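You operate a simulated robot arm through the tools that you are given. There is no shell and no other tool. Be economical: measure what you need, move in short steps, check, and stop when the job is done.

You run a simulated robot arm. Do the job below in one go: nothing can be reset, and whatever is moved stays where it is left.

## Task
Pull the tank bench drawer open.

Only the result counts: the job must be done as asked and must still hold three seconds after the hand-in. Knocking over, shifting, dropping, spilling or breaking anything else fails it.

## Robot
A 6-joint arm with a two-finger parallel gripper on a trunk, on a base that drives. Base frame: it is fixed to the floor where the robot stands at the start and does not move with it; the origin is under the middle of the robot, x ahead of it, y to its left, z up. Readings come in m, rad, newtons and seconds.
With the tool pointing down near the work surface it reaches from about 0.46 to 0.88 m from the robot's upright axis, wherever it stands. Its first joint turns from -2.007 to 2.007 rad. Places, roughly: tank bench drawer [0.6, 0.2, 0.8]. Payload 4.2 kg.
The TCP is the grasp point between the finger pads, 0.023 m short of the fingertips. In the tool frame z runs along the fingers and y along their closing line. Largest opening 0.094 m; finger width 0.038, thickness 0.01; the body of the gripper, 0.054 by 0.096 m, starts 0.039 m behind the TCP.
Orientation is that of the tool frame in the base frame, as [roll, pitch, yaw] about the fixed x, y, z axes, in that order (R = Rz(yaw) Ry(pitch) Rx(roll)). With the fingers straight down and closing along the base's y, the tool's x points along the base's -x, its y along +y and its z along -z.

## Interface
- The arm moves only by the tool arm_command. Its argument "rows" is a list of rows, each a list of 6 numbers: the shift along the base's x, y, z in m, then the turn, a rotation vector about the base's x, y, z in rad. In form: [[tx, ty, tz, ax, ay, az], ...]. A call has 1 to 8 rows; each row shifts and turns the commanded pose from where the row before left it. "grip" is the opening in per cent of the stroke, from 0 (shut) to 100 (fully open), set as the call begins (left out, the last holds). A row lasts 0.2 s, in which the tool goes at most 0.05 m and 0.15 rad; a call with a longer step from one row to the next is refused whole, and so is a gripper value outside its range. Where a pose cannot be reached the arm comes as near as it can. A force on the tool above 40 N (or 10 N above the force at the start of the call, whichever is more), or a blocked arm, ends the call early, and 0.2 s more pass. Each finger travels about 0.108 m/s and halts on what it meets, pressing with about 22 N; the grip force reading is that of the motor and also rises with nothing between the fingers. The clock runs only during rows and for 0.2 s after the last one: add rows that do not move to give the fingers time. It gives the time, the measured TCP pose, the force on the tool (base axes), the opening and the grip force at its end, in the units of the frame above (readings bear some noise).
- Cameras (640 x 400 px; columns grow to the right, rows downward): "scene" is now at [0.2278, 0.1767, 1.2412]; the picture's right is [-0.13, -0.99, 0.00], its down [-0.78, 0.10, -0.62] and it looks along [0.62, -0.08, -0.78] (base axes); focal length 263 px, centre (320, 200). "wrist" rides on the gripper at [0.086, 0.016, -0.074] in the tool frame; the picture's right is [-0.18, 0.98, 0.00], its down [-0.58, -0.11, -0.81] and it looks along [-0.79, -0.15, 0.59] (tool axes); focal length 243 px, centre (320, 200). There is no depth. A picture from a camera that has moved, and an enlarged one, comes with that camera's place and axes in the base frame and with its lens. The place of the scene camera against the robot may be out by one fixed shift of up to 0.012 m in any direction.
- capture(camera): a new picture of that camera. It takes no simulated time.
- lift_body(by): slides the trunk up (or, below 0, down) by that many m; the arm and the scene camera ride with it, the base frame stays. It gives what a move gives, with no picture.
- roll_base(legs): drives the robot by 1 to 6 legs, each [ahead, turn to the left] in m and rad, along the robot's own axes; the way and the turn of a leg run together, so that a leg with both is an arc; at most 1.5 m and 3.142 rad a leg. The arm and the cameras ride along, it lands a little off, and it stops where it bumps. It gives what a move gives.
- head_to(pan, tilt): turns the head with the scene camera to pan (to the left, within 1.396 rad either way) and tilt (down, from -0.506 to 1.204), counted from straight ahead of the robot. It gives what a move gives.
- enlarge(camera, box): a new picture of the part [left, top, right, bottom] of that camera's present view, enlarged. It takes no simulated time.
- hand_in(): hands the job in; it is judged then, once.

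Go step by step. Nothing tells you exact positions but the pictures and the camera data: compare them with the known pose of the tool, close in by small moves and look again before you grip or let go. The budget is 120 turns and 98 pictures, counting those below and the enlarged ones. Unless the task says otherwise, let go and move clear before handing in, and close with one line.

The tools are called as a command line: name --pt "numbers of a row" for each row, then --argument value for the rest, lists and objects as JSON in quotes. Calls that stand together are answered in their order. arm_command: Moves the arm, as the interface text tells. Its arguments: {"type":"object","properties":{"rows":{"type":"array"},"grip":{"type":"number"}},"required":["rows"]} The other tools are called the same way: lift_body (by) slides the trunk up or down; roll_base (legs) drives the base; head_to (pan, tilt) turns the head that bears the scene camera; capture (camera) takes a picture; enlarge (camera, box) takes an enlarged picture of a part of a camera's view; hand_in () hands the job in.

At the start:

```text
clock: 0.0
position: [0.5996, -0.0607, 0.9817]
ee_rot: [-3.141, -0.001, 3.141]
contact_force: [-0.4, 0.1, -0.3]
finger_gap: 0.094
grasp_force: 0.1
trunk travel left (down, up): [-0.625, 0.365]
robot x, y, heading: [0.0005, -0.0016, -0.0]
head pan, tilt: [-0.131, 0.899]
```

scene: 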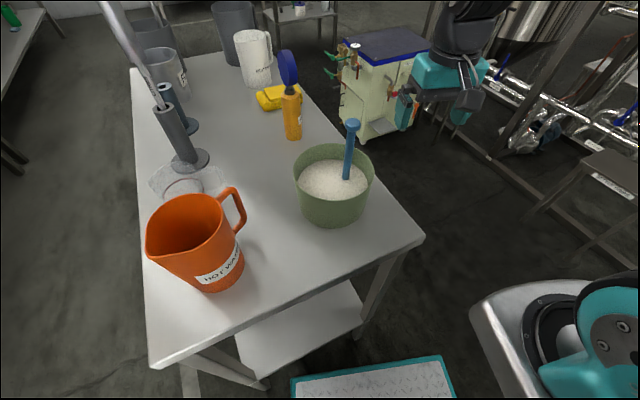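
wrist: 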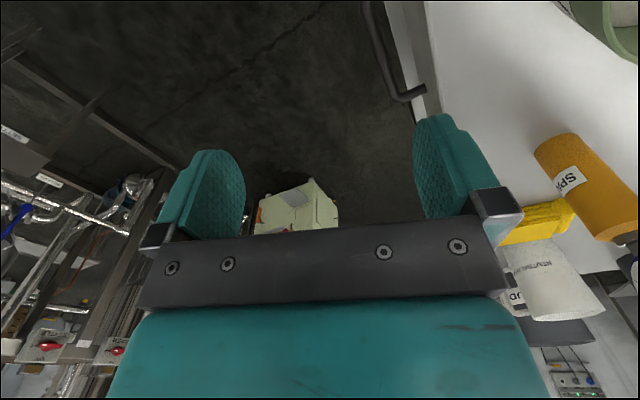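

The bench is to the front-left, and the wrist camera shows what looks like a bar handle on its side facing -y. I'll zoom in on it and turn the head for another look.

enlarge --camera "wrist" --box '[300, 0, 620, 200]'

enlarge --camera "scene" --box '[240, 60, 480, 210]'

```text
2.00 times, centred on (460, 100) of wrist
camera zoom: at [0.5135, -0.0441, 1.0555], right [0.18, 0.98, 0.0], down [0.58, -0.11, 0.81], along [0.79, -0.15, -0.59], focal length 485 px, centre (40, 400)
```

zoom: 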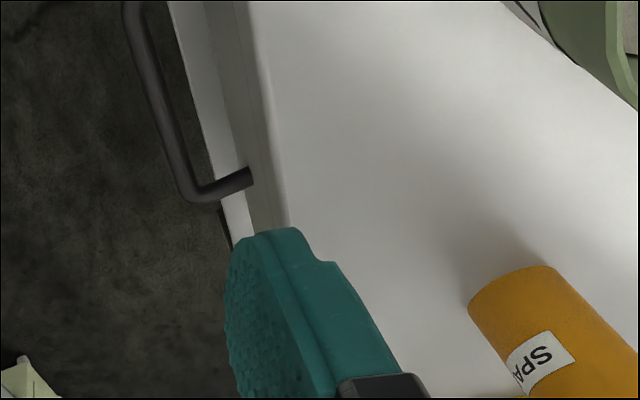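

```text
2.67 times, centred on (360, 135) of scene
camera zoom: at [0.2278, 0.1767, 1.2412], right [-0.13, -0.99, 0.0], down [-0.78, 0.1, -0.62], along [0.62, -0.08, -0.78], focal length 702 px, centre (213, 373)
```

zoom: 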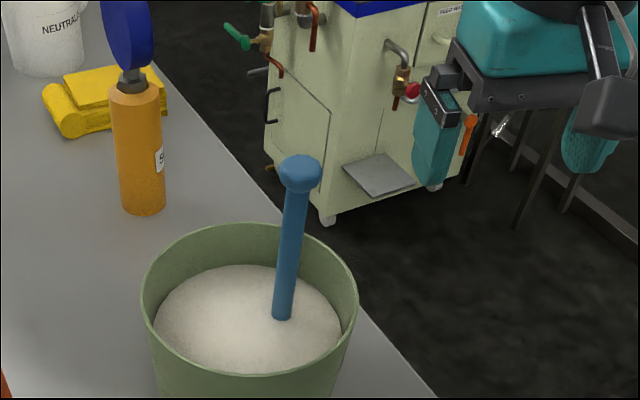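

The handle is on the side facing -y, and the bench is turned about 20° from my axes. I'll move the arm clear to -y, turn it to match the bench, and look from there.

arm_command --pt "-0.01 -0.045 0 0 0 0.12" --pt "-0.01 -0.045 0 0 0 0.12" --pt "-0.01 -0.045 0 0 0 0.12" --pt "-0.01 -0.045 0 0 0 0" --pt "0 0 0 0 0 0"

capture --camera "wrist"

capture --camera "scene"

```text
clock: 1.2
position: [0.5603, -0.2375, 0.9793]
ee_rot: [3.141, 0.001, -2.781]
contact_force: [0.4, -0.9, 0.3]
finger_gap: 0.094
grasp_force: 0.0
trunk travel left (down, up): [-0.625, 0.365]
robot x, y, heading: [0.0009, 0.0032, 0.001]
head pan, tilt: [-0.131, 0.899]
```

```text
93 pictures are left
camera wrist: at [0.4742, -0.2548, 1.0534], right [-0.18, 0.98, 0.0], down [0.58, 0.1, 0.81], along [0.79, 0.14, -0.59], focal length 243 px, centre (320, 200)
```

wrist: 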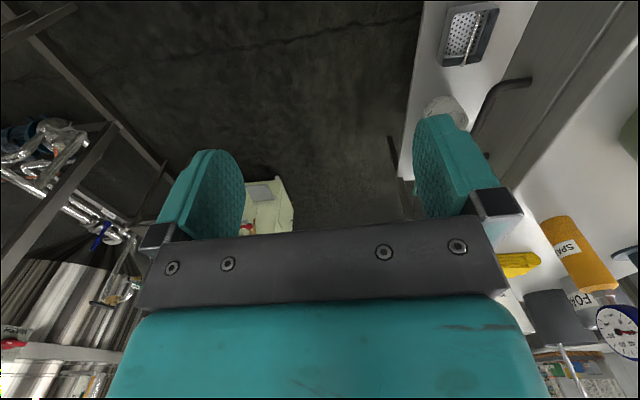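

```text
92 pictures are left
camera scene: at [0.2277, 0.1767, 1.2412], right [-0.13, -0.99, 0.0], down [-0.78, 0.1, -0.62], along [0.62, -0.08, -0.78], focal length 263 px, centre (320, 200)
```

scene: 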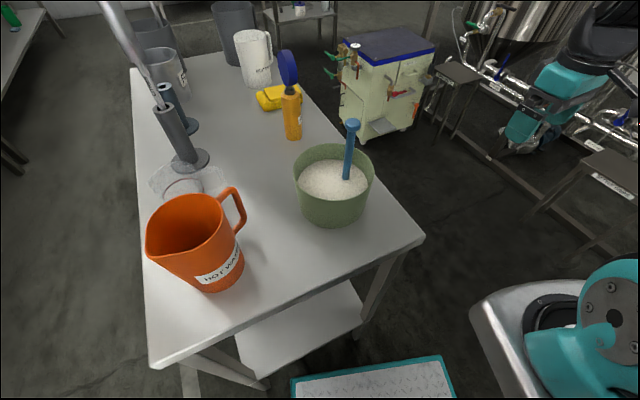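

The drawer front and handle are now partly visible, with a shelf below. I'll turn the wrist further so its camera faces the drawer front.

arm_command --pt "0 -0.03 0 0 0 0.14" --pt "0 -0.03 0 0 0 0.14" --pt "0 -0.03 0 0 0 0.14" --pt "0 0 0 0 0 0.14" --pt "0 0 0 0 0 0.14" --pt "0 0 0 0 0 0.14" --pt "0 0 0 0 0 0"

capture --camera "wrist"

```text
clock: 2.8
position: [0.5598, -0.3293, 0.9807]
ee_rot: [-3.142, -0.001, -1.939]
contact_force: [-0.1, -1.3, -0.5]
finger_gap: 0.0939
grasp_force: 0.1
trunk travel left (down, up): [-0.625, 0.365]
robot x, y, heading: [-0.0002, -0.0006, 0.005]
head pan, tilt: [-0.131, 0.899]
```

```text
91 pictures are left
camera wrist: at [0.5134, -0.4045, 1.0556], right [-0.85, 0.53, 0.0], down [0.31, 0.5, 0.81], along [0.42, 0.69, -0.59], focal length 243 px, centre (320, 200)
```

wrist: 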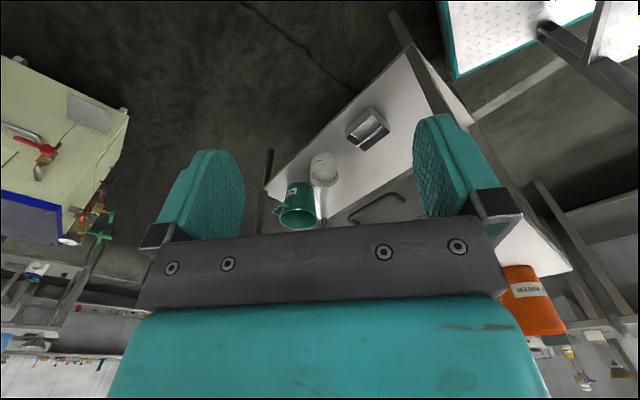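

The handle lies between the fingers in this view; I'll enlarge it to measure.

enlarge --camera "wrist" --box '[260, 100, 480, 238]'

```text
2.90 times, centred on (370, 169) of wrist
camera zoom: at [0.5134, -0.4045, 1.0556], right [-0.85, 0.53, 0.0], down [0.31, 0.5, 0.81], along [0.42, 0.69, -0.59], focal length 703 px, centre (175, 290)
```

zoom: 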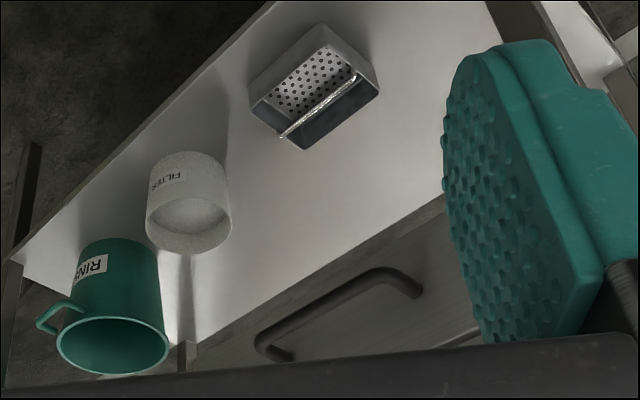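

The two views triangulate the handle bar: ends near [0.695, 0.023, 0.768] and [0.588, -0.011, 0.768], standing about 0.033 m off the front. I'll grip it horizontally with the fingers above and below, so I'm turning the tool back to the bench angle and tipping it in free space.

arm_command --pt "0.01 0 0 0 0 -0.1453" --pt "0.01 0 0 0 0 -0.1453" --pt "0.01 0 0 0 0 -0.1453" --pt "0.01 0 0 0 0 -0.1453" --pt "0.01 0 0 0 0 -0.1453" --pt "0.01 0 0 0 0 -0.1453" --pt "0 0 0 0 0 0"

arm_command --pt "0 0 0 0.1351 0.0466 0" --pt "0 0 0 0.1351 0.0466 0" --pt "0 0 0 0.1351 0.0466 0" --pt "0 0 0 0.1351 0.0466 0" --pt "0 0 0 0.1351 0.0466 0" --pt "0 0 0 0.1351 0.0466 0" --pt "0 0 0 0 0 0"

arm_command --pt "0 0 0 0.1351 0.0466 0" --pt "0 0 0 0.1351 0.0466 0" --pt "0 0 0 0.1351 0.0466 0" --pt "0 0 0 0.1351 0.0466 0" --pt "0 0 0 0.1351 0.0466 0" --pt "0 0 0 0 0 0"

capture --camera "wrist"

capture --camera "scene"

```text
clock: 4.4
position: [0.6212, -0.3284, 0.9818]
ee_rot: [3.142, 0.0, -2.814]
contact_force: [-0.2, -0.4, -0.6]
finger_gap: 0.0942
grasp_force: 0.1
trunk travel left (down, up): [-0.625, 0.365]
robot x, y, heading: [0.0013, -0.0004, -0.001]
head pan, tilt: [-0.131, 0.899]
```

```text
clock: 6.0
position: [0.5724, -0.2834, 0.9391]
ee_rot: [2.288, -0.003, -2.813]
contact_force: [0.2, 0.5, 0.1]
finger_gap: 0.0941
grasp_force: 0.0
out of reach, approached as far as the arm can: row 4, 5, 6
trunk travel left (down, up): [-0.625, 0.365]
robot x, y, heading: [0.0016, 0.0014, -0.005]
head pan, tilt: [-0.131, 0.899]
```

```text
clock: 7.4
position: [0.4543, -0.1814, 0.8722]
ee_rot: [1.57, -0.005, -2.811]
contact_force: [0.5, -0.2, -0.2]
finger_gap: 0.0941
grasp_force: 0.0
out of reach, approached as far as the arm can: row 1, 2, 3, 4, 5
trunk travel left (down, up): [-0.625, 0.365]
robot x, y, heading: [-0.0025, 0.0032, 0.001]
head pan, tilt: [-0.131, 0.899]
```

```text
89 pictures are left
camera wrist: at [0.3963, -0.2818, 0.8884], right [0.18, 0.06, 0.98], down [0.81, -0.57, -0.11], along [0.56, 0.82, -0.15], focal length 243 px, centre (320, 200)
```

wrist: 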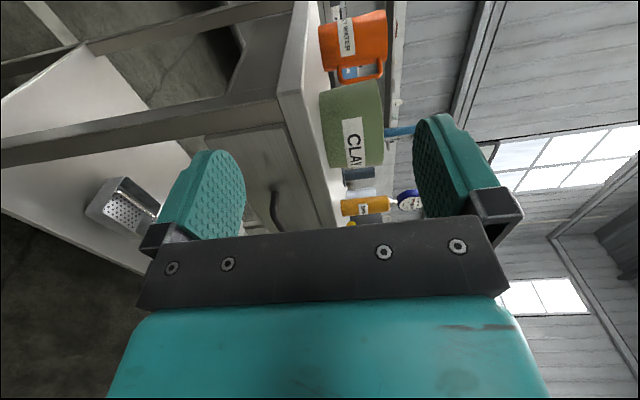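

```text
88 pictures are left
camera scene: at [0.2277, 0.1766, 1.2412], right [-0.13, -0.99, 0.0], down [-0.78, 0.1, -0.62], along [0.62, -0.08, -0.78], focal length 263 px, centre (320, 200)
```

scene: 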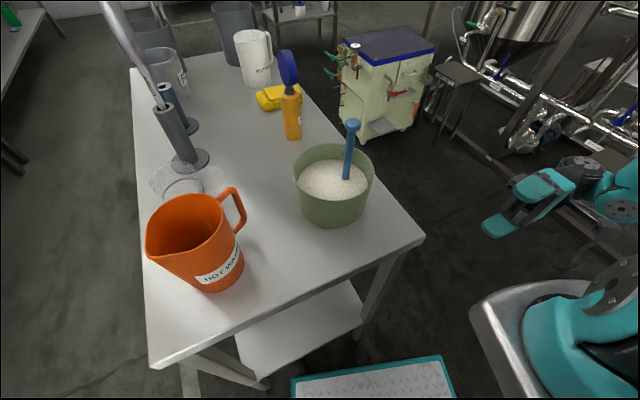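

With the tool horizontal the arm can't reach from here, so I'll stand beside the drawer at about (0.40, -0.65), facing it. First I'll raise the arm and look to the right to check the way is clear.

lift_body --by 0.25

head_to --pan -1.1 --tilt 0.75

capture --camera "scene"

```text
clock: 10.0
position: [0.455, -0.1828, 1.1227]
ee_rot: [1.57, -0.004, -2.811]
contact_force: [-0.3, -0.4, -0.7]
finger_gap: 0.0941
grasp_force: 0.0
trunk travel left (down, up): [-0.875, 0.115]
robot x, y, heading: [0.0015, -0.0013, -0.0]
head pan, tilt: [-0.131, 0.899]
```

```text
clock: 11.2
position: [0.454, -0.1823, 1.122]
ee_rot: [1.571, -0.005, -2.809]
contact_force: [-0.2, 0.4, 0.0]
finger_gap: 0.0941
grasp_force: 0.0
trunk travel left (down, up): [-0.875, 0.115]
robot x, y, heading: [-0.0056, 0.0027, -0.003]
head pan, tilt: [-1.1, 0.75]
```

```text
87 pictures are left
camera scene: at [0.1904, 0.1126, 1.5029], right [-0.89, -0.45, 0.0], down [-0.31, 0.61, -0.73], along [0.33, -0.65, -0.68], focal length 263 px, centre (320, 200)
```

scene: 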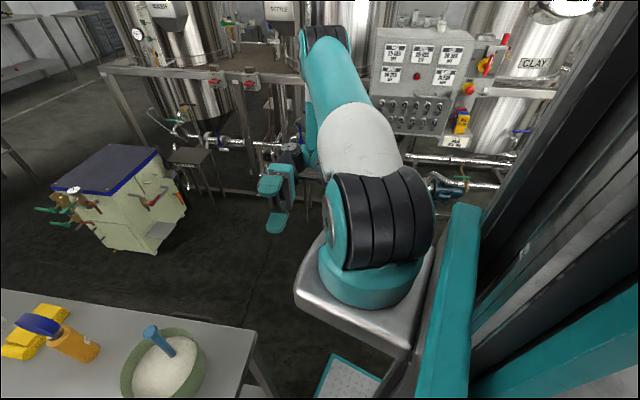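

The elbow sticks out to the right, so before driving I'll turn the tool into a compact pose pointing ahead and slightly left, which is the pose I need at the drawer.

arm_command --pt "0.01 0 0 0 0 -0.15" --pt "0.01 0 0 0 0 -0.15" --pt "0.01 0 0 0 0 -0.15" --pt "0.01 0.01 0 0 0 -0.15" --pt "0.01 0.01 0 0 0 -0.15" --pt "0.01 0.01 0 0 0 -0.15" --pt "0 0.01 0 0 0 -0.15" --pt "0 0.01 0 0 0 -0.15"

capture --camera "scene"

```text
clock: 13.0
position: [0.519, -0.1369, 1.1167]
ee_rot: [1.571, -0.005, 2.273]
contact_force: [-0.3, 0.4, -0.5]
finger_gap: 0.0942
grasp_force: 0.1
out of reach, approached as far as the arm can: row 8
trunk travel left (down, up): [-0.875, 0.115]
robot x, y, heading: [0.0004, -0.0006, -0.003]
head pan, tilt: [-1.1, 0.75]
```

```text
86 pictures are left
camera scene: at [0.1903, 0.1127, 1.503], right [-0.89, -0.45, 0.0], down [-0.31, 0.61, -0.73], along [0.33, -0.65, -0.68], focal length 263 px, centre (320, 200)
```

scene: 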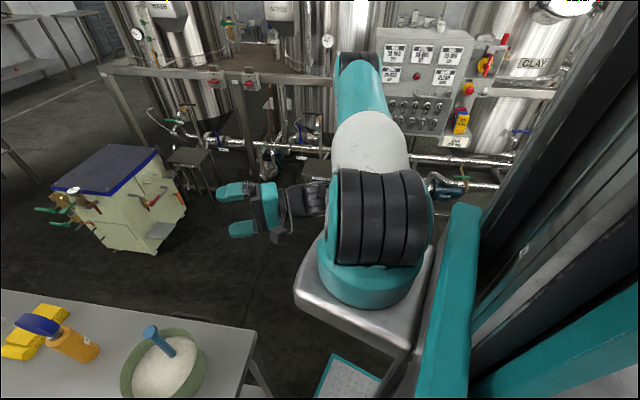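

The arm is still folded tightly, so I'll extend the tool straight ahead to relax the elbow.

arm_command --pt "0.04 0 0 0 0 0" --pt "0.04 0 0 0 0 0" --pt "0.04 0 0 0 0 0" --pt "0.04 0 0 0 0 0" --pt "0 0 0 0 0 0"

capture --camera "scene"

```text
clock: 14.2
position: [0.5501, -0.1568, 1.1134]
ee_rot: [1.575, -0.002, 2.277]
contact_force: [-0.2, 0.3, -0.2]
finger_gap: 0.0939
grasp_force: 0.1
out of reach, approached as far as the arm can: row 1, 2, 3, 4
trunk travel left (down, up): [-0.875, 0.115]
robot x, y, heading: [-0.0024, 0.002, -0.004]
head pan, tilt: [-1.1, 0.75]
```

```text
85 pictures are left
camera scene: at [0.1904, 0.1126, 1.5029], right [-0.89, -0.45, 0.0], down [-0.31, 0.61, -0.73], along [0.33, -0.65, -0.68], focal length 263 px, centre (320, 200)
```

scene: 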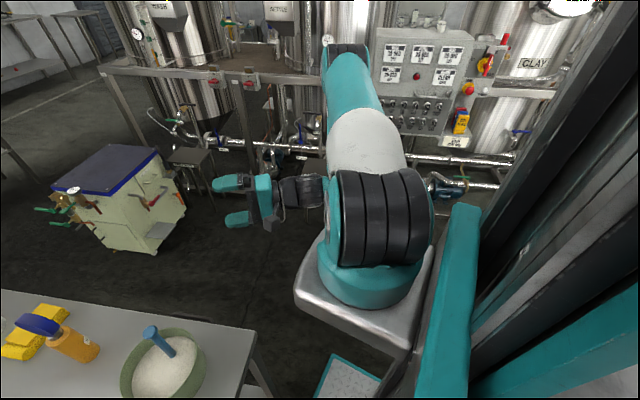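

The arm seems stuck in a bad wrist branch. I'll tip the tool back to pointing down, return it to its starting orientation and go into the horizontal pose another way.

arm_command --pt "0 0 0 -0.0925 0.1088 0" --pt "0 0 0 -0.0925 0.1088 0" --pt "0 0 0 -0.0925 0.1088 0" --pt "0 0 0 -0.0925 0.1088 0" --pt "0 0 0 -0.0925 0.1088 0" --pt "0 0 0 -0.0925 0.1088 0" --pt "0 0 0 0 0 0"

arm_command --pt "0 0 0 -0.0925 0.1088 0" --pt "0 0 0 -0.0925 0.1088 0" --pt "0 0 0 -0.0925 0.1088 0" --pt "0 0 0 -0.0925 0.1088 0" --pt "0 0 0 -0.0925 0.1088 0" --pt "0 0 0 0 0 0"

arm_command --pt "0 0.01 0 0 0 0.145" --pt "0 0.01 0 0 0 0.145" --pt "0 0.01 0 0 0 0.145" --pt "0 0.01 0 0 0 0.145" --pt "0 0.01 0 0 0 0.145" --pt "0 0.01 0 0 0 0.145" --pt "0 0 0 0 0 0"

capture --camera "scene"

```text
clock: 15.8
position: [0.5494, -0.1599, 1.1154]
ee_rot: [2.43, -0.001, 2.272]
contact_force: [0.3, 0.5, 0.0]
finger_gap: 0.0941
grasp_force: 0.2
trunk travel left (down, up): [-0.875, 0.115]
robot x, y, heading: [0.0006, 0.0, 0.001]
head pan, tilt: [-1.1, 0.75]
```

```text
clock: 17.2
position: [0.5469, -0.1583, 1.1147]
ee_rot: [-3.139, 0.001, 2.271]
contact_force: [-0.3, 0.3, 0.7]
finger_gap: 0.0942
grasp_force: 0.1
trunk travel left (down, up): [-0.875, 0.115]
robot x, y, heading: [0.004, 0.0012, 0.002]
head pan, tilt: [-1.1, 0.75]
```

```text
clock: 18.8
position: [0.5494, -0.0985, 1.1149]
ee_rot: [3.141, 0.002, -3.14]
contact_force: [-0.3, 0.8, -0.4]
finger_gap: 0.0938
grasp_force: 0.1
trunk travel left (down, up): [-0.875, 0.115]
robot x, y, heading: [0.0023, -0.0022, -0.0]
head pan, tilt: [-1.1, 0.75]
```

```text
84 pictures are left
camera scene: at [0.1904, 0.1127, 1.5029], right [-0.89, -0.45, 0.0], down [-0.31, 0.61, -0.73], along [0.33, -0.65, -0.68], focal length 263 px, centre (320, 200)
```

scene: 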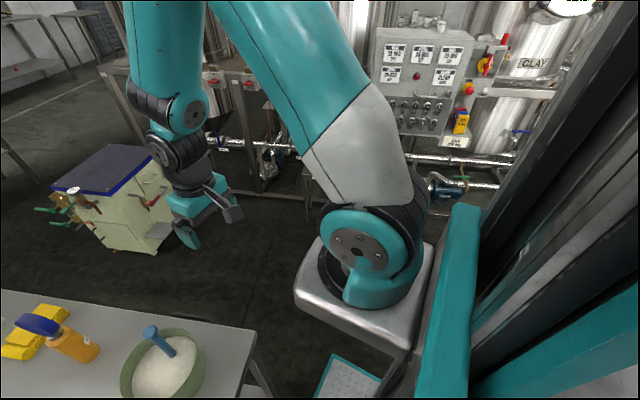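

The arm is now compact, with the elbow high and the tool down. I'll back away from the bench, swing right on an arc to the drawer side and turn to face it.

roll_base --legs '[[-0.12, 0], [0, -1.596], [0.904, 1.4], [0, 1.396]]'

head_to --pan 0.0 --tilt 0.8

capture --camera "scene"

capture --camera "wrist"

```text
clock: 31.7
position: [0.6883, -0.1543, 1.1147]
ee_rot: [-3.14, 0.003, -1.924]
contact_force: [-0.2, -1.4, 0.6]
finger_gap: 0.094
grasp_force: 0.1
trunk travel left (down, up): [-0.875, 0.115]
robot x, y, heading: [0.4064, -0.638, 1.217]
head pan, tilt: [-1.1, 0.75]
```

```text
clock: 33.0
position: [0.688, -0.1529, 1.1152]
ee_rot: [-3.142, 0.002, -1.923]
contact_force: [0.4, -0.1, 0.7]
finger_gap: 0.0941
grasp_force: 0.1
trunk travel left (down, up): [-0.875, 0.115]
robot x, y, heading: [0.4054, -0.6362, 1.218]
head pan, tilt: [0.0, 0.799]
```

```text
83 pictures are left
camera scene: at [0.3052, -0.358, 1.4989], right [0.94, -0.35, 0.0], down [-0.25, -0.67, -0.7], along [0.24, 0.65, -0.72], focal length 263 px, centre (320, 200)
```

scene: 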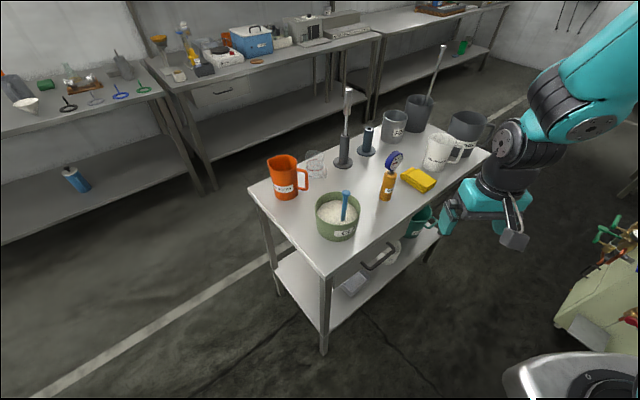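

```text
82 pictures are left
camera wrist: at [0.6419, -0.2306, 1.1895], right [-0.86, 0.51, 0.0], down [0.3, 0.51, 0.81], along [0.41, 0.69, -0.59], focal length 243 px, centre (320, 200)
```

wrist: 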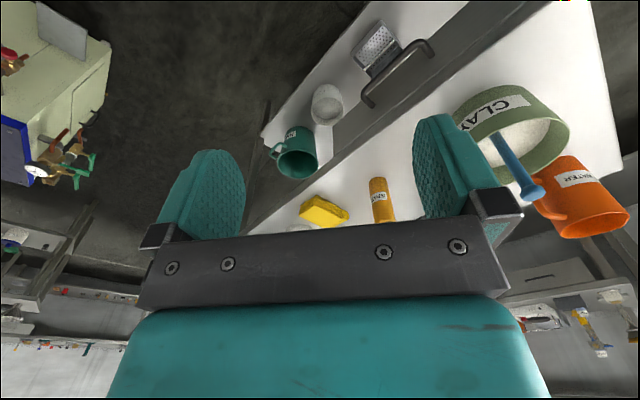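

I'm now beside the drawer and facing it, with the handle clearly visible and everything still standing. Next I'll turn the tool to the bench angle and tip it horizontal, staying high above the bench.

arm_command --pt "0 -0.005 0 0 0 -0.1478" --pt "0 -0.005 0 0 0 -0.1478" --pt "0 -0.005 0 0 0 -0.1478" --pt "0 -0.005 0 0 0 -0.1478" --pt "0 -0.005 0 0 0 -0.1478" --pt "0 -0.005 0 0 0 -0.1478" --pt "0 0 0 0 0 0"

arm_command --pt "0 0 0 0.1351 0.0466 0" --pt "0 0 0 0.1351 0.0466 0" --pt "0 0 0 0.1351 0.0466 0" --pt "0 0 0 0.1351 0.0466 0" --pt "0 0 0 0.1351 0.0466 0" --pt "0 0 0 0 0 0"

capture --camera "scene"

```text
clock: 34.6
position: [0.6866, -0.1835, 1.116]
ee_rot: [3.141, 0.002, -2.811]
contact_force: [-0.3, -1.2, -0.4]
finger_gap: 0.0941
grasp_force: 0.0
trunk travel left (down, up): [-0.875, 0.115]
robot x, y, heading: [0.4121, -0.6351, 1.218]
head pan, tilt: [0.0, 0.799]
```

```text
clock: 36.0
position: [0.7147, -0.1459, 1.114]
ee_rot: [2.427, -0.001, -2.812]
contact_force: [0.4, 0.2, 0.2]
finger_gap: 0.0941
grasp_force: 0.0
out of reach, approached as far as the arm can: row 2, 3, 4, 5
trunk travel left (down, up): [-0.875, 0.115]
robot x, y, heading: [0.4047, -0.6359, 1.22]
head pan, tilt: [0.0, 0.799]
```

```text
81 pictures are left
camera scene: at [0.3052, -0.358, 1.4989], right [0.94, -0.34, 0.0], down [-0.25, -0.67, -0.7], along [0.24, 0.65, -0.72], focal length 263 px, centre (320, 200)
```

scene: 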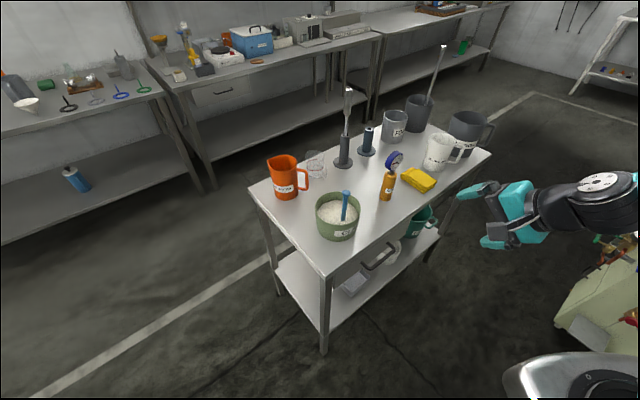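

The robot is a bit too close for a horizontal tool, so I'll tip back two rows, reverse 0.2 m and try again.

roll_base --legs '[[-0.2, 0]]'

arm_command --pt "0 0.03 0 0 0 0" --pt "0 0.03 0 0 0 0" --pt "0 0.03 0 0 0 0" --pt "0 0.03 0 0 0 0" --pt "0 0 0 0 0 0"

capture --camera "scene"

```text
clock: 37.6
position: [0.7653, -0.2694, 1.2046]
ee_rot: [2.176, 0.285, -2.953]
contact_force: [0.3, 1.4, 0.5]
finger_gap: 0.0939
grasp_force: 0.1
trunk travel left (down, up): [-0.875, 0.115]
robot x, y, heading: [0.3422, -0.8129, 1.24]
head pan, tilt: [0.0, 0.799]
stopped in leg 1: the robot was blocked; the commanded pose is now the measured one
```

```text
clock: 38.0
position: [0.7659, -0.2768, 1.2534]
ee_rot: [2.072, 0.384, -2.93]
contact_force: [-0.8, 0.0, -0.1]
finger_gap: 0.0941
grasp_force: 0.1
trunk travel left (down, up): [-0.875, 0.115]
robot x, y, heading: [0.3402, -0.8106, 1.238]
head pan, tilt: [0.0, 0.799]
stopped in row 1: the arm was blocked; the commanded pose is now the measured one
```

```text
80 pictures are left
camera scene: at [0.2658, -0.435, 1.4981], right [0.95, -0.32, 0.0], down [-0.25, -0.72, -0.65], along [0.21, 0.61, -0.76], focal length 263 px, centre (320, 200)
```

scene: 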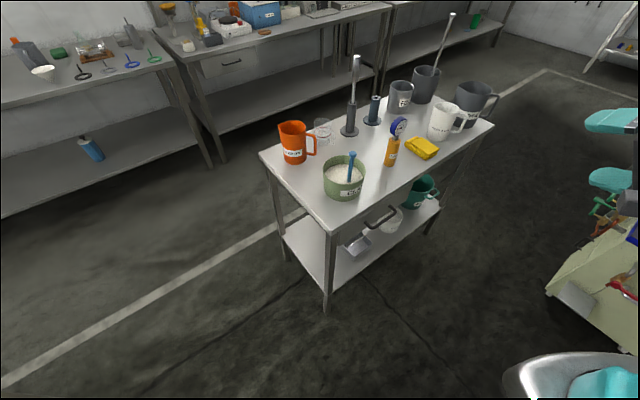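

Something blocked the arm as I reversed, probably the elbow. I'll look to the right before moving anything.

head_to --pan -1.3 --tilt 0.4

capture --camera "scene"

capture --camera "wrist"

```text
clock: 39.4
position: [0.7657, -0.2775, 1.2508]
ee_rot: [2.072, 0.377, -2.932]
contact_force: [0.3, -0.5, -0.4]
finger_gap: 0.0937
grasp_force: 0.1
trunk travel left (down, up): [-0.875, 0.115]
robot x, y, heading: [0.3422, -0.8077, 1.242]
head pan, tilt: [-1.3, 0.4]
```

```text
79 pictures are left
camera scene: at [0.3322, -0.5148, 1.5367], right [-0.06, -1.0, 0.07], down [-0.41, -0.04, -0.91], along [0.91, -0.08, -0.41], focal length 263 px, centre (320, 200)
```

scene: 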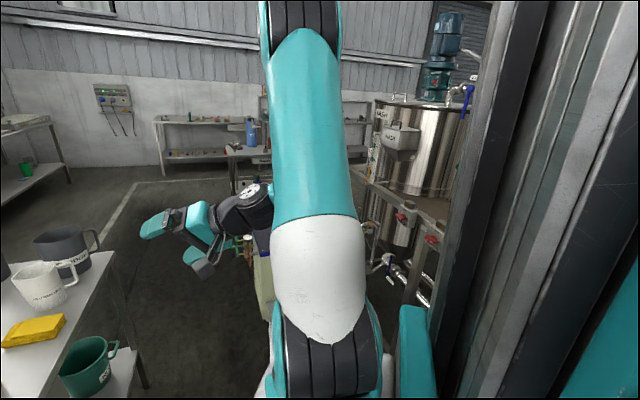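

```text
78 pictures are left
camera wrist: at [0.6805, -0.3556, 1.2641], right [-0.24, 0.43, 0.87], down [0.58, -0.65, 0.49], along [0.78, 0.62, -0.09], focal length 243 px, centre (320, 200)
```

wrist: 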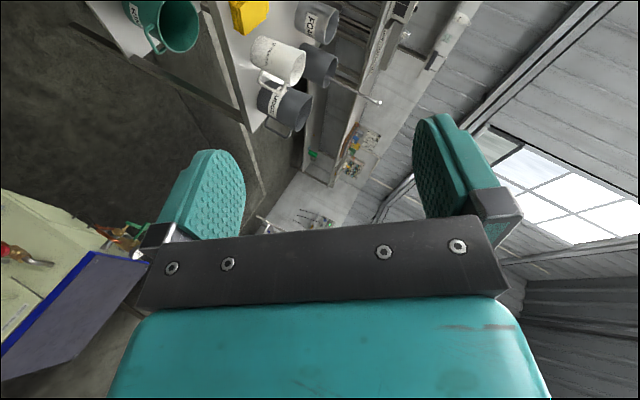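

No outside object seems close. The arm looks folded onto itself next to its shoulder, so I'll unfold it by tipping the tool back down.

arm_command --pt "0 0 0 -0.1 0 0" --pt "0 0 0 -0.1 0 0" --pt "0 0 0 -0.1 0 0" --pt "0 0 0 -0.1 0 0"

capture --camera "scene"

```text
clock: 39.8
position: [0.7566, -0.2992, 1.2984]
ee_rot: [2.045, 0.502, -2.852]
contact_force: [-0.5, 1.8, -0.5]
finger_gap: 0.0939
grasp_force: 0.1
out of reach, approached as far as the arm can: row 1
trunk travel left (down, up): [-0.875, 0.115]
robot x, y, heading: [0.3393, -0.8063, 1.251]
head pan, tilt: [-1.3, 0.4]
stopped in row 1: the arm was blocked; the commanded pose is now the measured one
```

```text
77 pictures are left
camera scene: at [0.3284, -0.5172, 1.5371], right [-0.05, -1.0, 0.06], down [-0.41, -0.04, -0.91], along [0.91, -0.07, -0.4], focal length 263 px, centre (320, 200)
```

scene: 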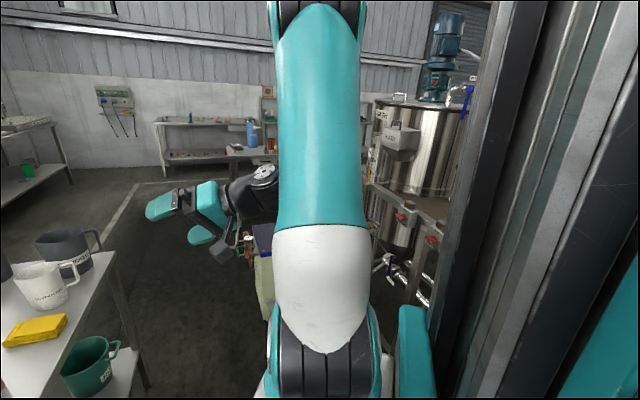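

The arm drifted instead of following, which suggests a nearby singular pose. I'll try small translations away from the shoulder.

arm_command --pt "0.02 0.02 0.0 0 0 0" --pt "0.02 0.02 0.0 0 0 0"

```text
clock: 40.1
position: [0.7441, -0.3176, 1.3395]
ee_rot: [1.99, 0.658, -2.79]
contact_force: [-0.4, 0.7, -0.1]
finger_gap: 0.094
grasp_force: 0.0
trunk travel left (down, up): [-0.875, 0.115]
robot x, y, heading: [0.3435, -0.8089, 1.248]
head pan, tilt: [-1.3, 0.4]
stopped in row 1: the arm was blocked; the commanded pose is now the measured one
```

arm_command --pt "0 0 0 0 0 0" --pt "0 0 0 0 0 0"

arm_command --pt "0 0 0.02 0 0 0" --pt "0 0 0.02 0 0 0"

capture --camera "scene"

```text
clock: 40.4
position: [0.7291, -0.3434, 1.3681]
ee_rot: [2.004, 0.816, -2.69]
contact_force: [0.0, 1.0, -0.5]
finger_gap: 0.0941
grasp_force: 0.1
trunk travel left (down, up): [-0.875, 0.115]
robot x, y, heading: [0.3408, -0.8067, 1.251]
head pan, tilt: [-1.3, 0.4]
stopped in row 1: the arm was blocked; the commanded pose is now the measured one
```

```text
clock: 40.8
position: [0.7205, -0.3658, 1.3726]
ee_rot: [2.15, 0.858, -2.551]
contact_force: [0.6, -0.6, -0.1]
finger_gap: 0.0942
grasp_force: 0.0
trunk travel left (down, up): [-0.875, 0.115]
robot x, y, heading: [0.3457, -0.7997, 1.258]
head pan, tilt: [-1.3, 0.4]
stopped in row 1: the arm was blocked; the commanded pose is now the measured one
```

```text
76 pictures are left
camera scene: at [0.3248, -0.5241, 1.5369], right [-0.05, -1.0, 0.06], down [-0.41, -0.03, -0.91], along [0.91, -0.06, -0.4], focal length 263 px, centre (320, 200)
```

scene: 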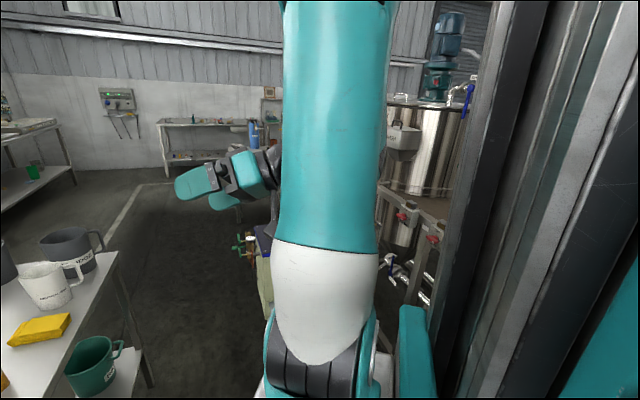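

head_to --pan -1.39 --tilt -0.35

capture --camera "scene"

capture --camera "wrist"

```text
clock: 41.9
position: [0.7214, -0.3669, 1.3714]
ee_rot: [2.137, 0.85, -2.563]
contact_force: [-0.7, -0.8, -0.4]
finger_gap: 0.094
grasp_force: 0.0
trunk travel left (down, up): [-0.875, 0.115]
robot x, y, heading: [0.3413, -0.8055, 1.257]
head pan, tilt: [-1.389, -0.351]
```

```text
75 pictures are left
camera scene: at [0.3088, -0.5262, 1.6037], right [-0.13, -0.99, 0.06], down [0.32, -0.1, -0.94], along [0.94, -0.11, 0.33], focal length 263 px, centre (320, 200)
```

scene: 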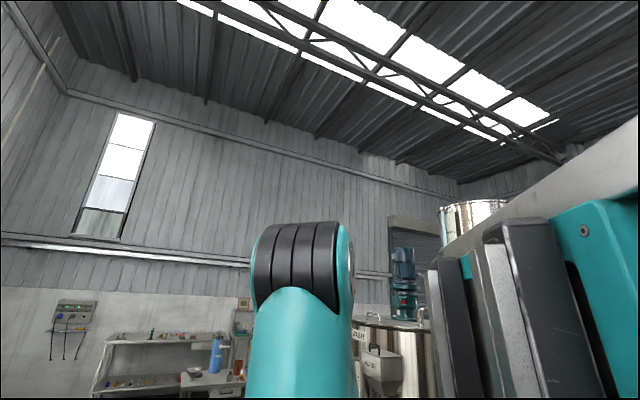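

```text
74 pictures are left
camera wrist: at [0.6686, -0.4658, 1.3406], right [-0.71, 0.17, 0.68], down [0.51, -0.55, 0.66], along [0.49, 0.82, 0.3], focal length 243 px, centre (320, 200)
```

wrist: 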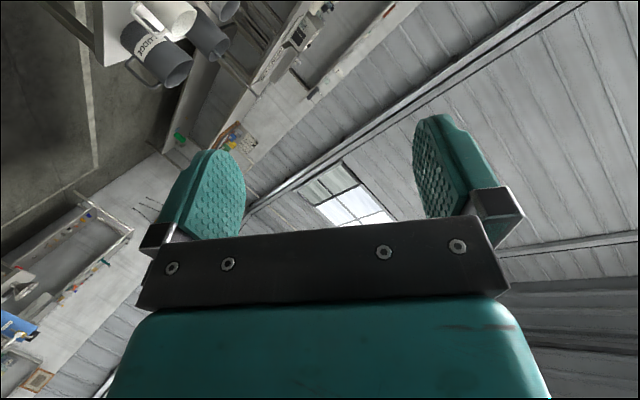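

The elbow is in free air, so the arm is just working through its own inverse solutions. I'll keep making small moves up and towards the bench side until it follows again.

arm_command --pt "0 0 0 0 0 0" --pt "0 0 0 0 0 0"

arm_command --pt "0 0 0 0 0 0" --pt "0 0 0 0 0 0"

arm_command --pt "0 0 0 0 0 0" --pt "0 0 0 0 0 0"

arm_command --pt "0 0 0 0 0 0" --pt "0 0 0 0 0 0"

```text
clock: 42.5
position: [0.7206, -0.3657, 1.3705]
ee_rot: [2.138, 0.852, -2.566]
contact_force: [0.4, -0.3, 0.2]
finger_gap: 0.0942
grasp_force: 0.1
trunk travel left (down, up): [-0.875, 0.115]
robot x, y, heading: [0.3387, -0.8015, 1.253]
head pan, tilt: [-1.389, -0.351]
```

```text
clock: 43.0
position: [0.7212, -0.3669, 1.3702]
ee_rot: [2.136, 0.851, -2.567]
contact_force: [-0.2, 0.1, -0.3]
finger_gap: 0.0942
grasp_force: 0.0
trunk travel left (down, up): [-0.875, 0.115]
robot x, y, heading: [0.3397, -0.8019, 1.258]
head pan, tilt: [-1.389, -0.351]
```

```text
clock: 43.6
position: [0.7205, -0.3661, 1.3699]
ee_rot: [2.138, 0.851, -2.564]
contact_force: [0.3, -0.2, 0.5]
finger_gap: 0.094
grasp_force: 0.2
trunk travel left (down, up): [-0.875, 0.115]
robot x, y, heading: [0.3411, -0.8051, 1.259]
head pan, tilt: [-1.389, -0.351]
```

```text
clock: 44.2
position: [0.721, -0.3675, 1.3696]
ee_rot: [2.138, 0.852, -2.565]
contact_force: [-0.4, 0.1, 0.5]
finger_gap: 0.0943
grasp_force: 0.1
trunk travel left (down, up): [-0.875, 0.115]
robot x, y, heading: [0.3421, -0.8012, 1.256]
head pan, tilt: [-1.389, -0.351]
```

It holds steady now. I'll test it with a small move outward, away from the shoulder.

arm_command --pt "0 0.025 0 0 0 0" --pt "0 0.025 0 0 0 0" --pt "0 0.025 0 0 0 0" --pt "0 0.025 0 0 0 0" --pt "0 0 0 0 0 0"

head_to --pan -0.9 --tilt 0.5

capture --camera "scene"

```text
clock: 44.7
position: [0.7089, -0.3642, 1.3772]
ee_rot: [2.261, 0.923, -2.42]
contact_force: [-0.7, 0.7, -0.1]
finger_gap: 0.0943
grasp_force: 0.1
out of reach, approached as far as the arm can: row 1
trunk travel left (down, up): [-0.875, 0.115]
robot x, y, heading: [0.3401, -0.8033, 1.261]
head pan, tilt: [-1.389, -0.351]
stopped in row 2: the arm was blocked; the commanded pose is now the measured one
```

```text
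clock: 45.9
position: [0.7089, -0.3637, 1.3753]
ee_rot: [2.249, 0.918, -2.433]
contact_force: [-0.4, -0.2, -0.9]
finger_gap: 0.094
grasp_force: 0.0
trunk travel left (down, up): [-0.875, 0.115]
robot x, y, heading: [0.3419, -0.8005, 1.259]
head pan, tilt: [-0.901, 0.499]
```

```text
73 pictures are left
camera scene: at [0.3136, -0.4911, 1.5259], right [0.35, -0.93, 0.05], down [-0.46, -0.22, -0.86], along [0.81, 0.28, -0.51], focal length 263 px, centre (320, 200)
```

scene: 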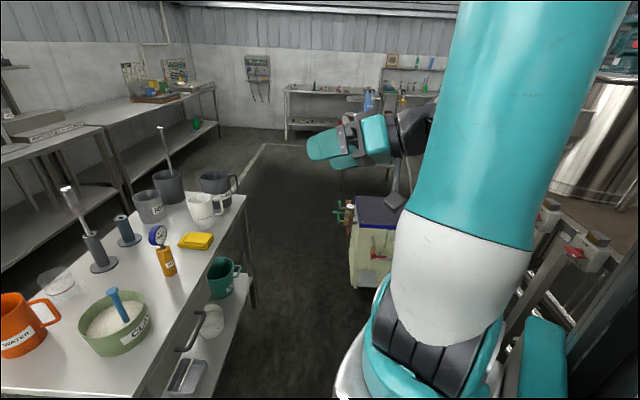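

The wrist is still pressed close to the upper arm. I'll head straight for the known good pose, tool down about 0.55 m ahead, turning and moving together.

arm_command --pt "-0.013 0.007 -0.0325 -0.145 -0.0266 0.0095" --pt "-0.013 0.007 -0.0325 -0.145 -0.0266 0.0095" --pt "-0.013 0.007 -0.0325 -0.145 -0.0266 0.0095" --pt "-0.013 0.007 -0.0325 -0.145 -0.0266 0.0095" --pt "-0.013 0.007 -0.0325 -0.145 -0.0266 0.0095" --pt "-0.013 0.007 -0.0325 -0.145 -0.0266 0.0095" --pt "-0.013 0.007 -0.0325 -0.145 -0.0266 0.0095" --pt "-0.013 0.007 -0.0325 -0.145 -0.0266 0.0095"

capture --camera "scene"

```text
clock: 46.3
position: [0.6885, -0.3831, 1.3724]
ee_rot: [2.462, 0.934, -2.156]
contact_force: [1.3, 0.2, -0.9]
finger_gap: 0.094
grasp_force: 0.0
out of reach, approached as far as the arm can: row 1, 2
trunk travel left (down, up): [-0.875, 0.115]
robot x, y, heading: [0.3432, -0.8026, 1.263]
head pan, tilt: [-0.901, 0.499]
stopped in row 2: the arm was blocked; the commanded pose is now the measured one
```

```text
72 pictures are left
camera scene: at [0.3108, -0.4937, 1.526], right [0.36, -0.93, 0.04], down [-0.46, -0.22, -0.86], along [0.81, 0.29, -0.51], focal length 263 px, centre (320, 200)
```

scene: 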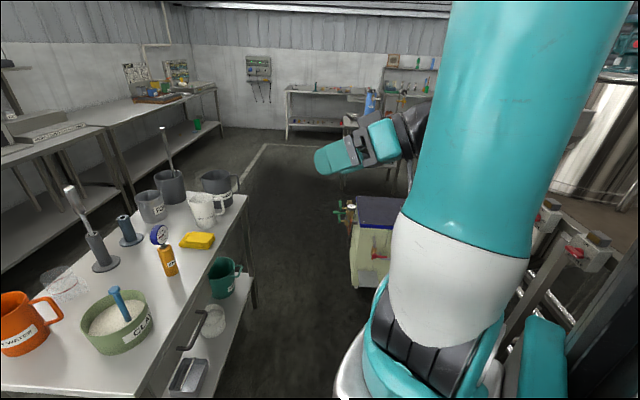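

arm_command --pt "0.015 0 0 0 0 0" --pt "0.015 0 0 0 0 0"

arm_command --pt "0 0 0.02 0 0 0" --pt "0 0 0.02 0 0 0"

arm_command --pt "0 0 -0.02 0 0 0" --pt "0 0 -0.02 0 0 0"

arm_command --pt "0 0.015 0 0 0 0" --pt "0 0.015 0 0 0 0"

```text
clock: 46.8
position: [0.6919, -0.4067, 1.3616]
ee_rot: [2.474, 0.957, -2.096]
contact_force: [-0.2, 0.2, -0.5]
finger_gap: 0.0938
grasp_force: 0.1
out of reach, approached as far as the arm can: row 1
trunk travel left (down, up): [-0.875, 0.115]
robot x, y, heading: [0.34, -0.8013, 1.269]
head pan, tilt: [-0.901, 0.499]
stopped in row 2: the arm was blocked; the commanded pose is now the measured one
```

```text
clock: 47.4
position: [0.6945, -0.4068, 1.3609]
ee_rot: [2.464, 0.956, -2.106]
contact_force: [-0.5, 0.3, -1.0]
finger_gap: 0.094
grasp_force: 0.1
out of reach, approached as far as the arm can: row 1, 2
trunk travel left (down, up): [-0.875, 0.115]
robot x, y, heading: [0.3409, -0.8018, 1.266]
head pan, tilt: [-0.901, 0.499]
```

```text
clock: 48.0
position: [0.6939, -0.4062, 1.3612]
ee_rot: [2.466, 0.956, -2.105]
contact_force: [-0.3, 0.4, -0.2]
finger_gap: 0.0939
grasp_force: 0.0
out of reach, approached as far as the arm can: row 1, 2
trunk travel left (down, up): [-0.875, 0.115]
robot x, y, heading: [0.3393, -0.7993, 1.265]
head pan, tilt: [-0.901, 0.499]
```

```text
clock: 48.6
position: [0.6927, -0.4059, 1.3614]
ee_rot: [2.466, 0.957, -2.107]
contact_force: [-0.3, 0.3, 0.4]
finger_gap: 0.094
grasp_force: 0.1
out of reach, approached as far as the arm can: row 1, 2
trunk travel left (down, up): [-0.875, 0.115]
robot x, y, heading: [0.3377, -0.802, 1.272]
head pan, tilt: [-0.901, 0.499]
```

The commands only get "out of reach" here, so I'll command the full path to the known good pose and let the arm catch up once it becomes reachable.

arm_command --pt "-0.01 0.015 -0.031 -0.136 -0.0245 -0.0141" --pt "-0.01 0.015 -0.031 -0.136 -0.0245 -0.0141" --pt "-0.01 0.015 -0.031 -0.136 -0.0245 -0.0141" --pt "-0.01 0.015 -0.031 -0.136 -0.0245 -0.0141" --pt "-0.01 0.015 -0.031 -0.136 -0.0245 -0.0141" --pt "-0.01 0.015 -0.031 -0.136 -0.0245 -0.0141" --pt "-0.01 0.015 -0.031 -0.136 -0.0245 -0.0141" --pt "-0.01 0.015 -0.031 -0.136 -0.0245 -0.0141"

capture --camera "scene"

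```text
clock: 49.0
position: [0.6755, -0.4179, 1.3607]
ee_rot: [2.632, 0.952, -1.872]
contact_force: [-0.2, 0.7, -0.2]
finger_gap: 0.0939
grasp_force: 0.1
out of reach, approached as far as the arm can: row 1, 2
trunk travel left (down, up): [-0.875, 0.115]
robot x, y, heading: [0.3379, -0.7993, 1.268]
head pan, tilt: [-0.901, 0.499]
stopped in row 2: the arm was blocked; the commanded pose is now the measured one
```

```text
71 pictures are left
camera scene: at [0.307, -0.4977, 1.5261], right [0.36, -0.93, 0.04], down [-0.46, -0.22, -0.86], along [0.81, 0.29, -0.51], focal length 263 px, centre (320, 200)
```

scene: 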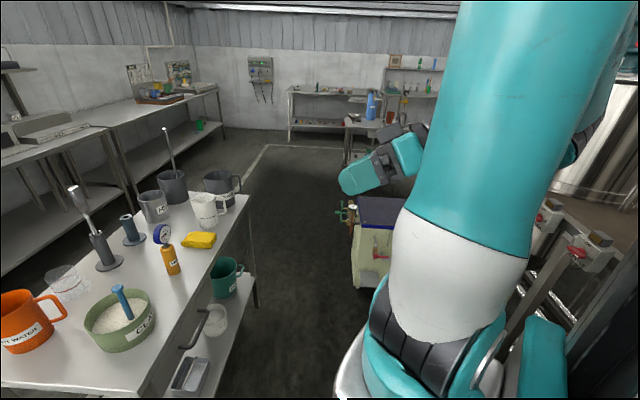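

The forearm has swung to the far side of the upper arm, which points to the first joint turned too far right. I'll turn the whole arm left about its shoulder axis, near (0.50, -0.59).

arm_command --pt "-0.022 0.019 0 0 0 0.12" --pt "-0.0237 0.0166 0 0 0 0.12" --pt "-0.0257 0.0135 0 0 0 0.12" --pt "-0.0273 0.0104 0 0 0 0.12" --pt "-0.0283 0.007 0 0 0 0.12" --pt "-0.0288 0.0035 0 0 0 0.12" --pt "0 0 0 0 0 0"

capture --camera "scene"

```text
clock: 49.5
position: [0.66, -0.4233, 1.3571]
ee_rot: [2.711, 0.968, -1.654]
contact_force: [0.7, -0.3, 0.7]
finger_gap: 0.0941
grasp_force: 0.1
out of reach, approached as far as the arm can: row 1
trunk travel left (down, up): [-0.875, 0.115]
robot x, y, heading: [0.3371, -0.8027, 1.268]
head pan, tilt: [-0.901, 0.499]
stopped in row 2: the arm was blocked; the commanded pose is now the measured one
```

```text
70 pictures are left
camera scene: at [0.3054, -0.4999, 1.5262], right [0.36, -0.93, 0.04], down [-0.46, -0.22, -0.86], along [0.81, 0.3, -0.5], focal length 263 px, centre (320, 200)
```

scene: 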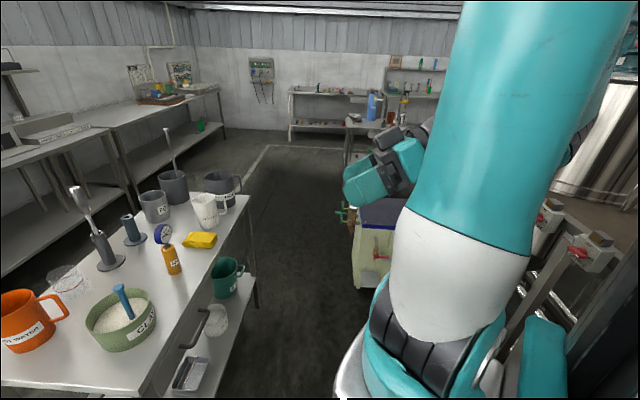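

head_to --pan -1.39 --tilt 0.15

capture --camera "scene"

capture --camera "wrist"

```text
clock: 50.4
position: [0.6598, -0.4206, 1.3554]
ee_rot: [2.703, 0.966, -1.659]
contact_force: [0.5, 0.7, -0.3]
finger_gap: 0.094
grasp_force: 0.1
trunk travel left (down, up): [-0.875, 0.115]
robot x, y, heading: [0.341, -0.7982, 1.275]
head pan, tilt: [-1.389, 0.15]
```

```text
69 pictures are left
camera scene: at [0.3134, -0.5413, 1.5603], right [-0.11, -0.99, 0.05], down [-0.16, -0.03, -0.99], along [0.98, -0.12, -0.16], focal length 263 px, centre (320, 200)
```

scene: 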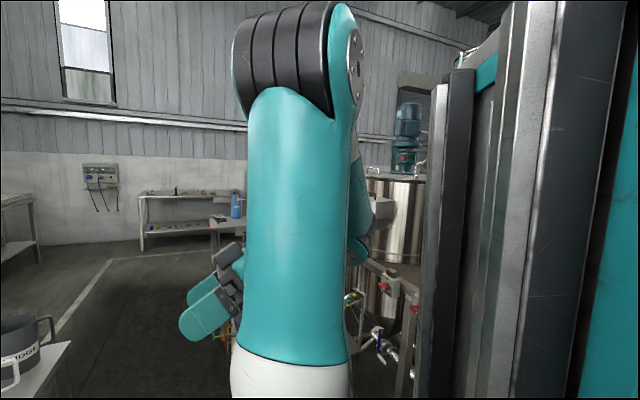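

```text
68 pictures are left
camera wrist: at [0.6661, -0.534, 1.327], right [-0.91, -0.16, 0.39], down [0.42, -0.27, 0.87], along [-0.03, 0.95, 0.31], focal length 243 px, centre (320, 200)
```

wrist: 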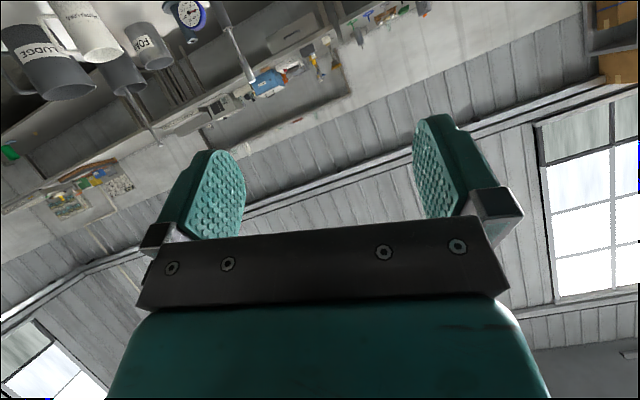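

The forearm is folded flat against the upper arm, on the side away from me, so it should unfold towards +x and up.

arm_command --pt "0.04 0 0 0 0 0" --pt "0.04 0 0 0 0 0" --pt "0.04 0 0 0 0 0" --pt "0.04 0 0 0 0 0" --pt "0 0 0 0 0 0"

capture --camera "scene"

```text
clock: 50.8
position: [0.6623, -0.4564, 1.3485]
ee_rot: [2.714, 1.034, -1.627]
contact_force: [-0.4, -0.5, -0.1]
finger_gap: 0.0939
grasp_force: 0.1
out of reach, approached as far as the arm can: row 1, 2
trunk travel left (down, up): [-0.875, 0.115]
robot x, y, heading: [0.3388, -0.7958, 1.282]
head pan, tilt: [-1.389, 0.15]
stopped in row 2: the arm was blocked; the commanded pose is now the measured one
```

```text
67 pictures are left
camera scene: at [0.3094, -0.5435, 1.5603], right [-0.11, -0.99, 0.05], down [-0.16, -0.03, -0.99], along [0.98, -0.12, -0.16], focal length 263 px, centre (320, 200)
```

scene: 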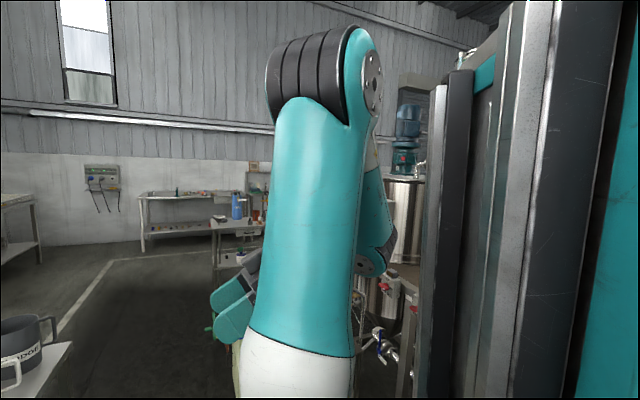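

arm_command --pt "0.027 -0.002 0 0 0 -0.145" --pt "0.0263 -0.006 0 0 0 -0.145" --pt "0.025 -0.01 0 0 0 -0.145" --pt "0.0234 -0.0136 0 0 0 -0.145" --pt "0.021 -0.0169 0 0 0 -0.145" --pt "0.0183 -0.0198 0 0 0 -0.145" --pt "0 0 0 0 0 0"

capture --camera "scene"

```text
clock: 51.2
position: [0.6668, -0.4879, 1.3425]
ee_rot: [2.73, 1.067, -1.593]
contact_force: [0.0, 1.4, -0.5]
finger_gap: 0.0938
grasp_force: 0.0
out of reach, approached as far as the arm can: row 1
trunk travel left (down, up): [-0.875, 0.115]
robot x, y, heading: [0.3414, -0.7989, 1.281]
head pan, tilt: [-1.389, 0.15]
stopped in row 1: the arm was blocked; the commanded pose is now the measured one
```

```text
66 pictures are left
camera scene: at [0.3097, -0.5443, 1.56], right [-0.11, -0.99, 0.05], down [-0.16, -0.03, -0.99], along [0.98, -0.12, -0.16], focal length 263 px, centre (320, 200)
```

scene: 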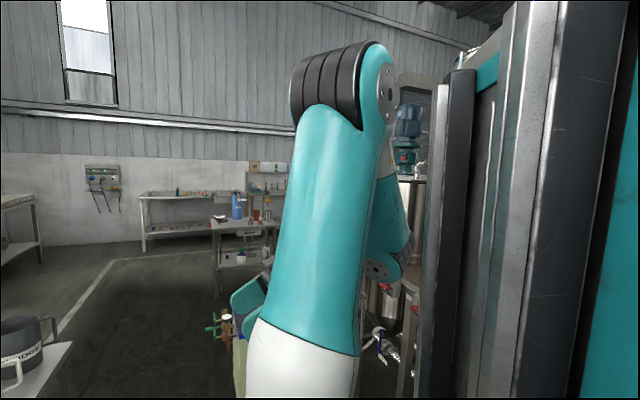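

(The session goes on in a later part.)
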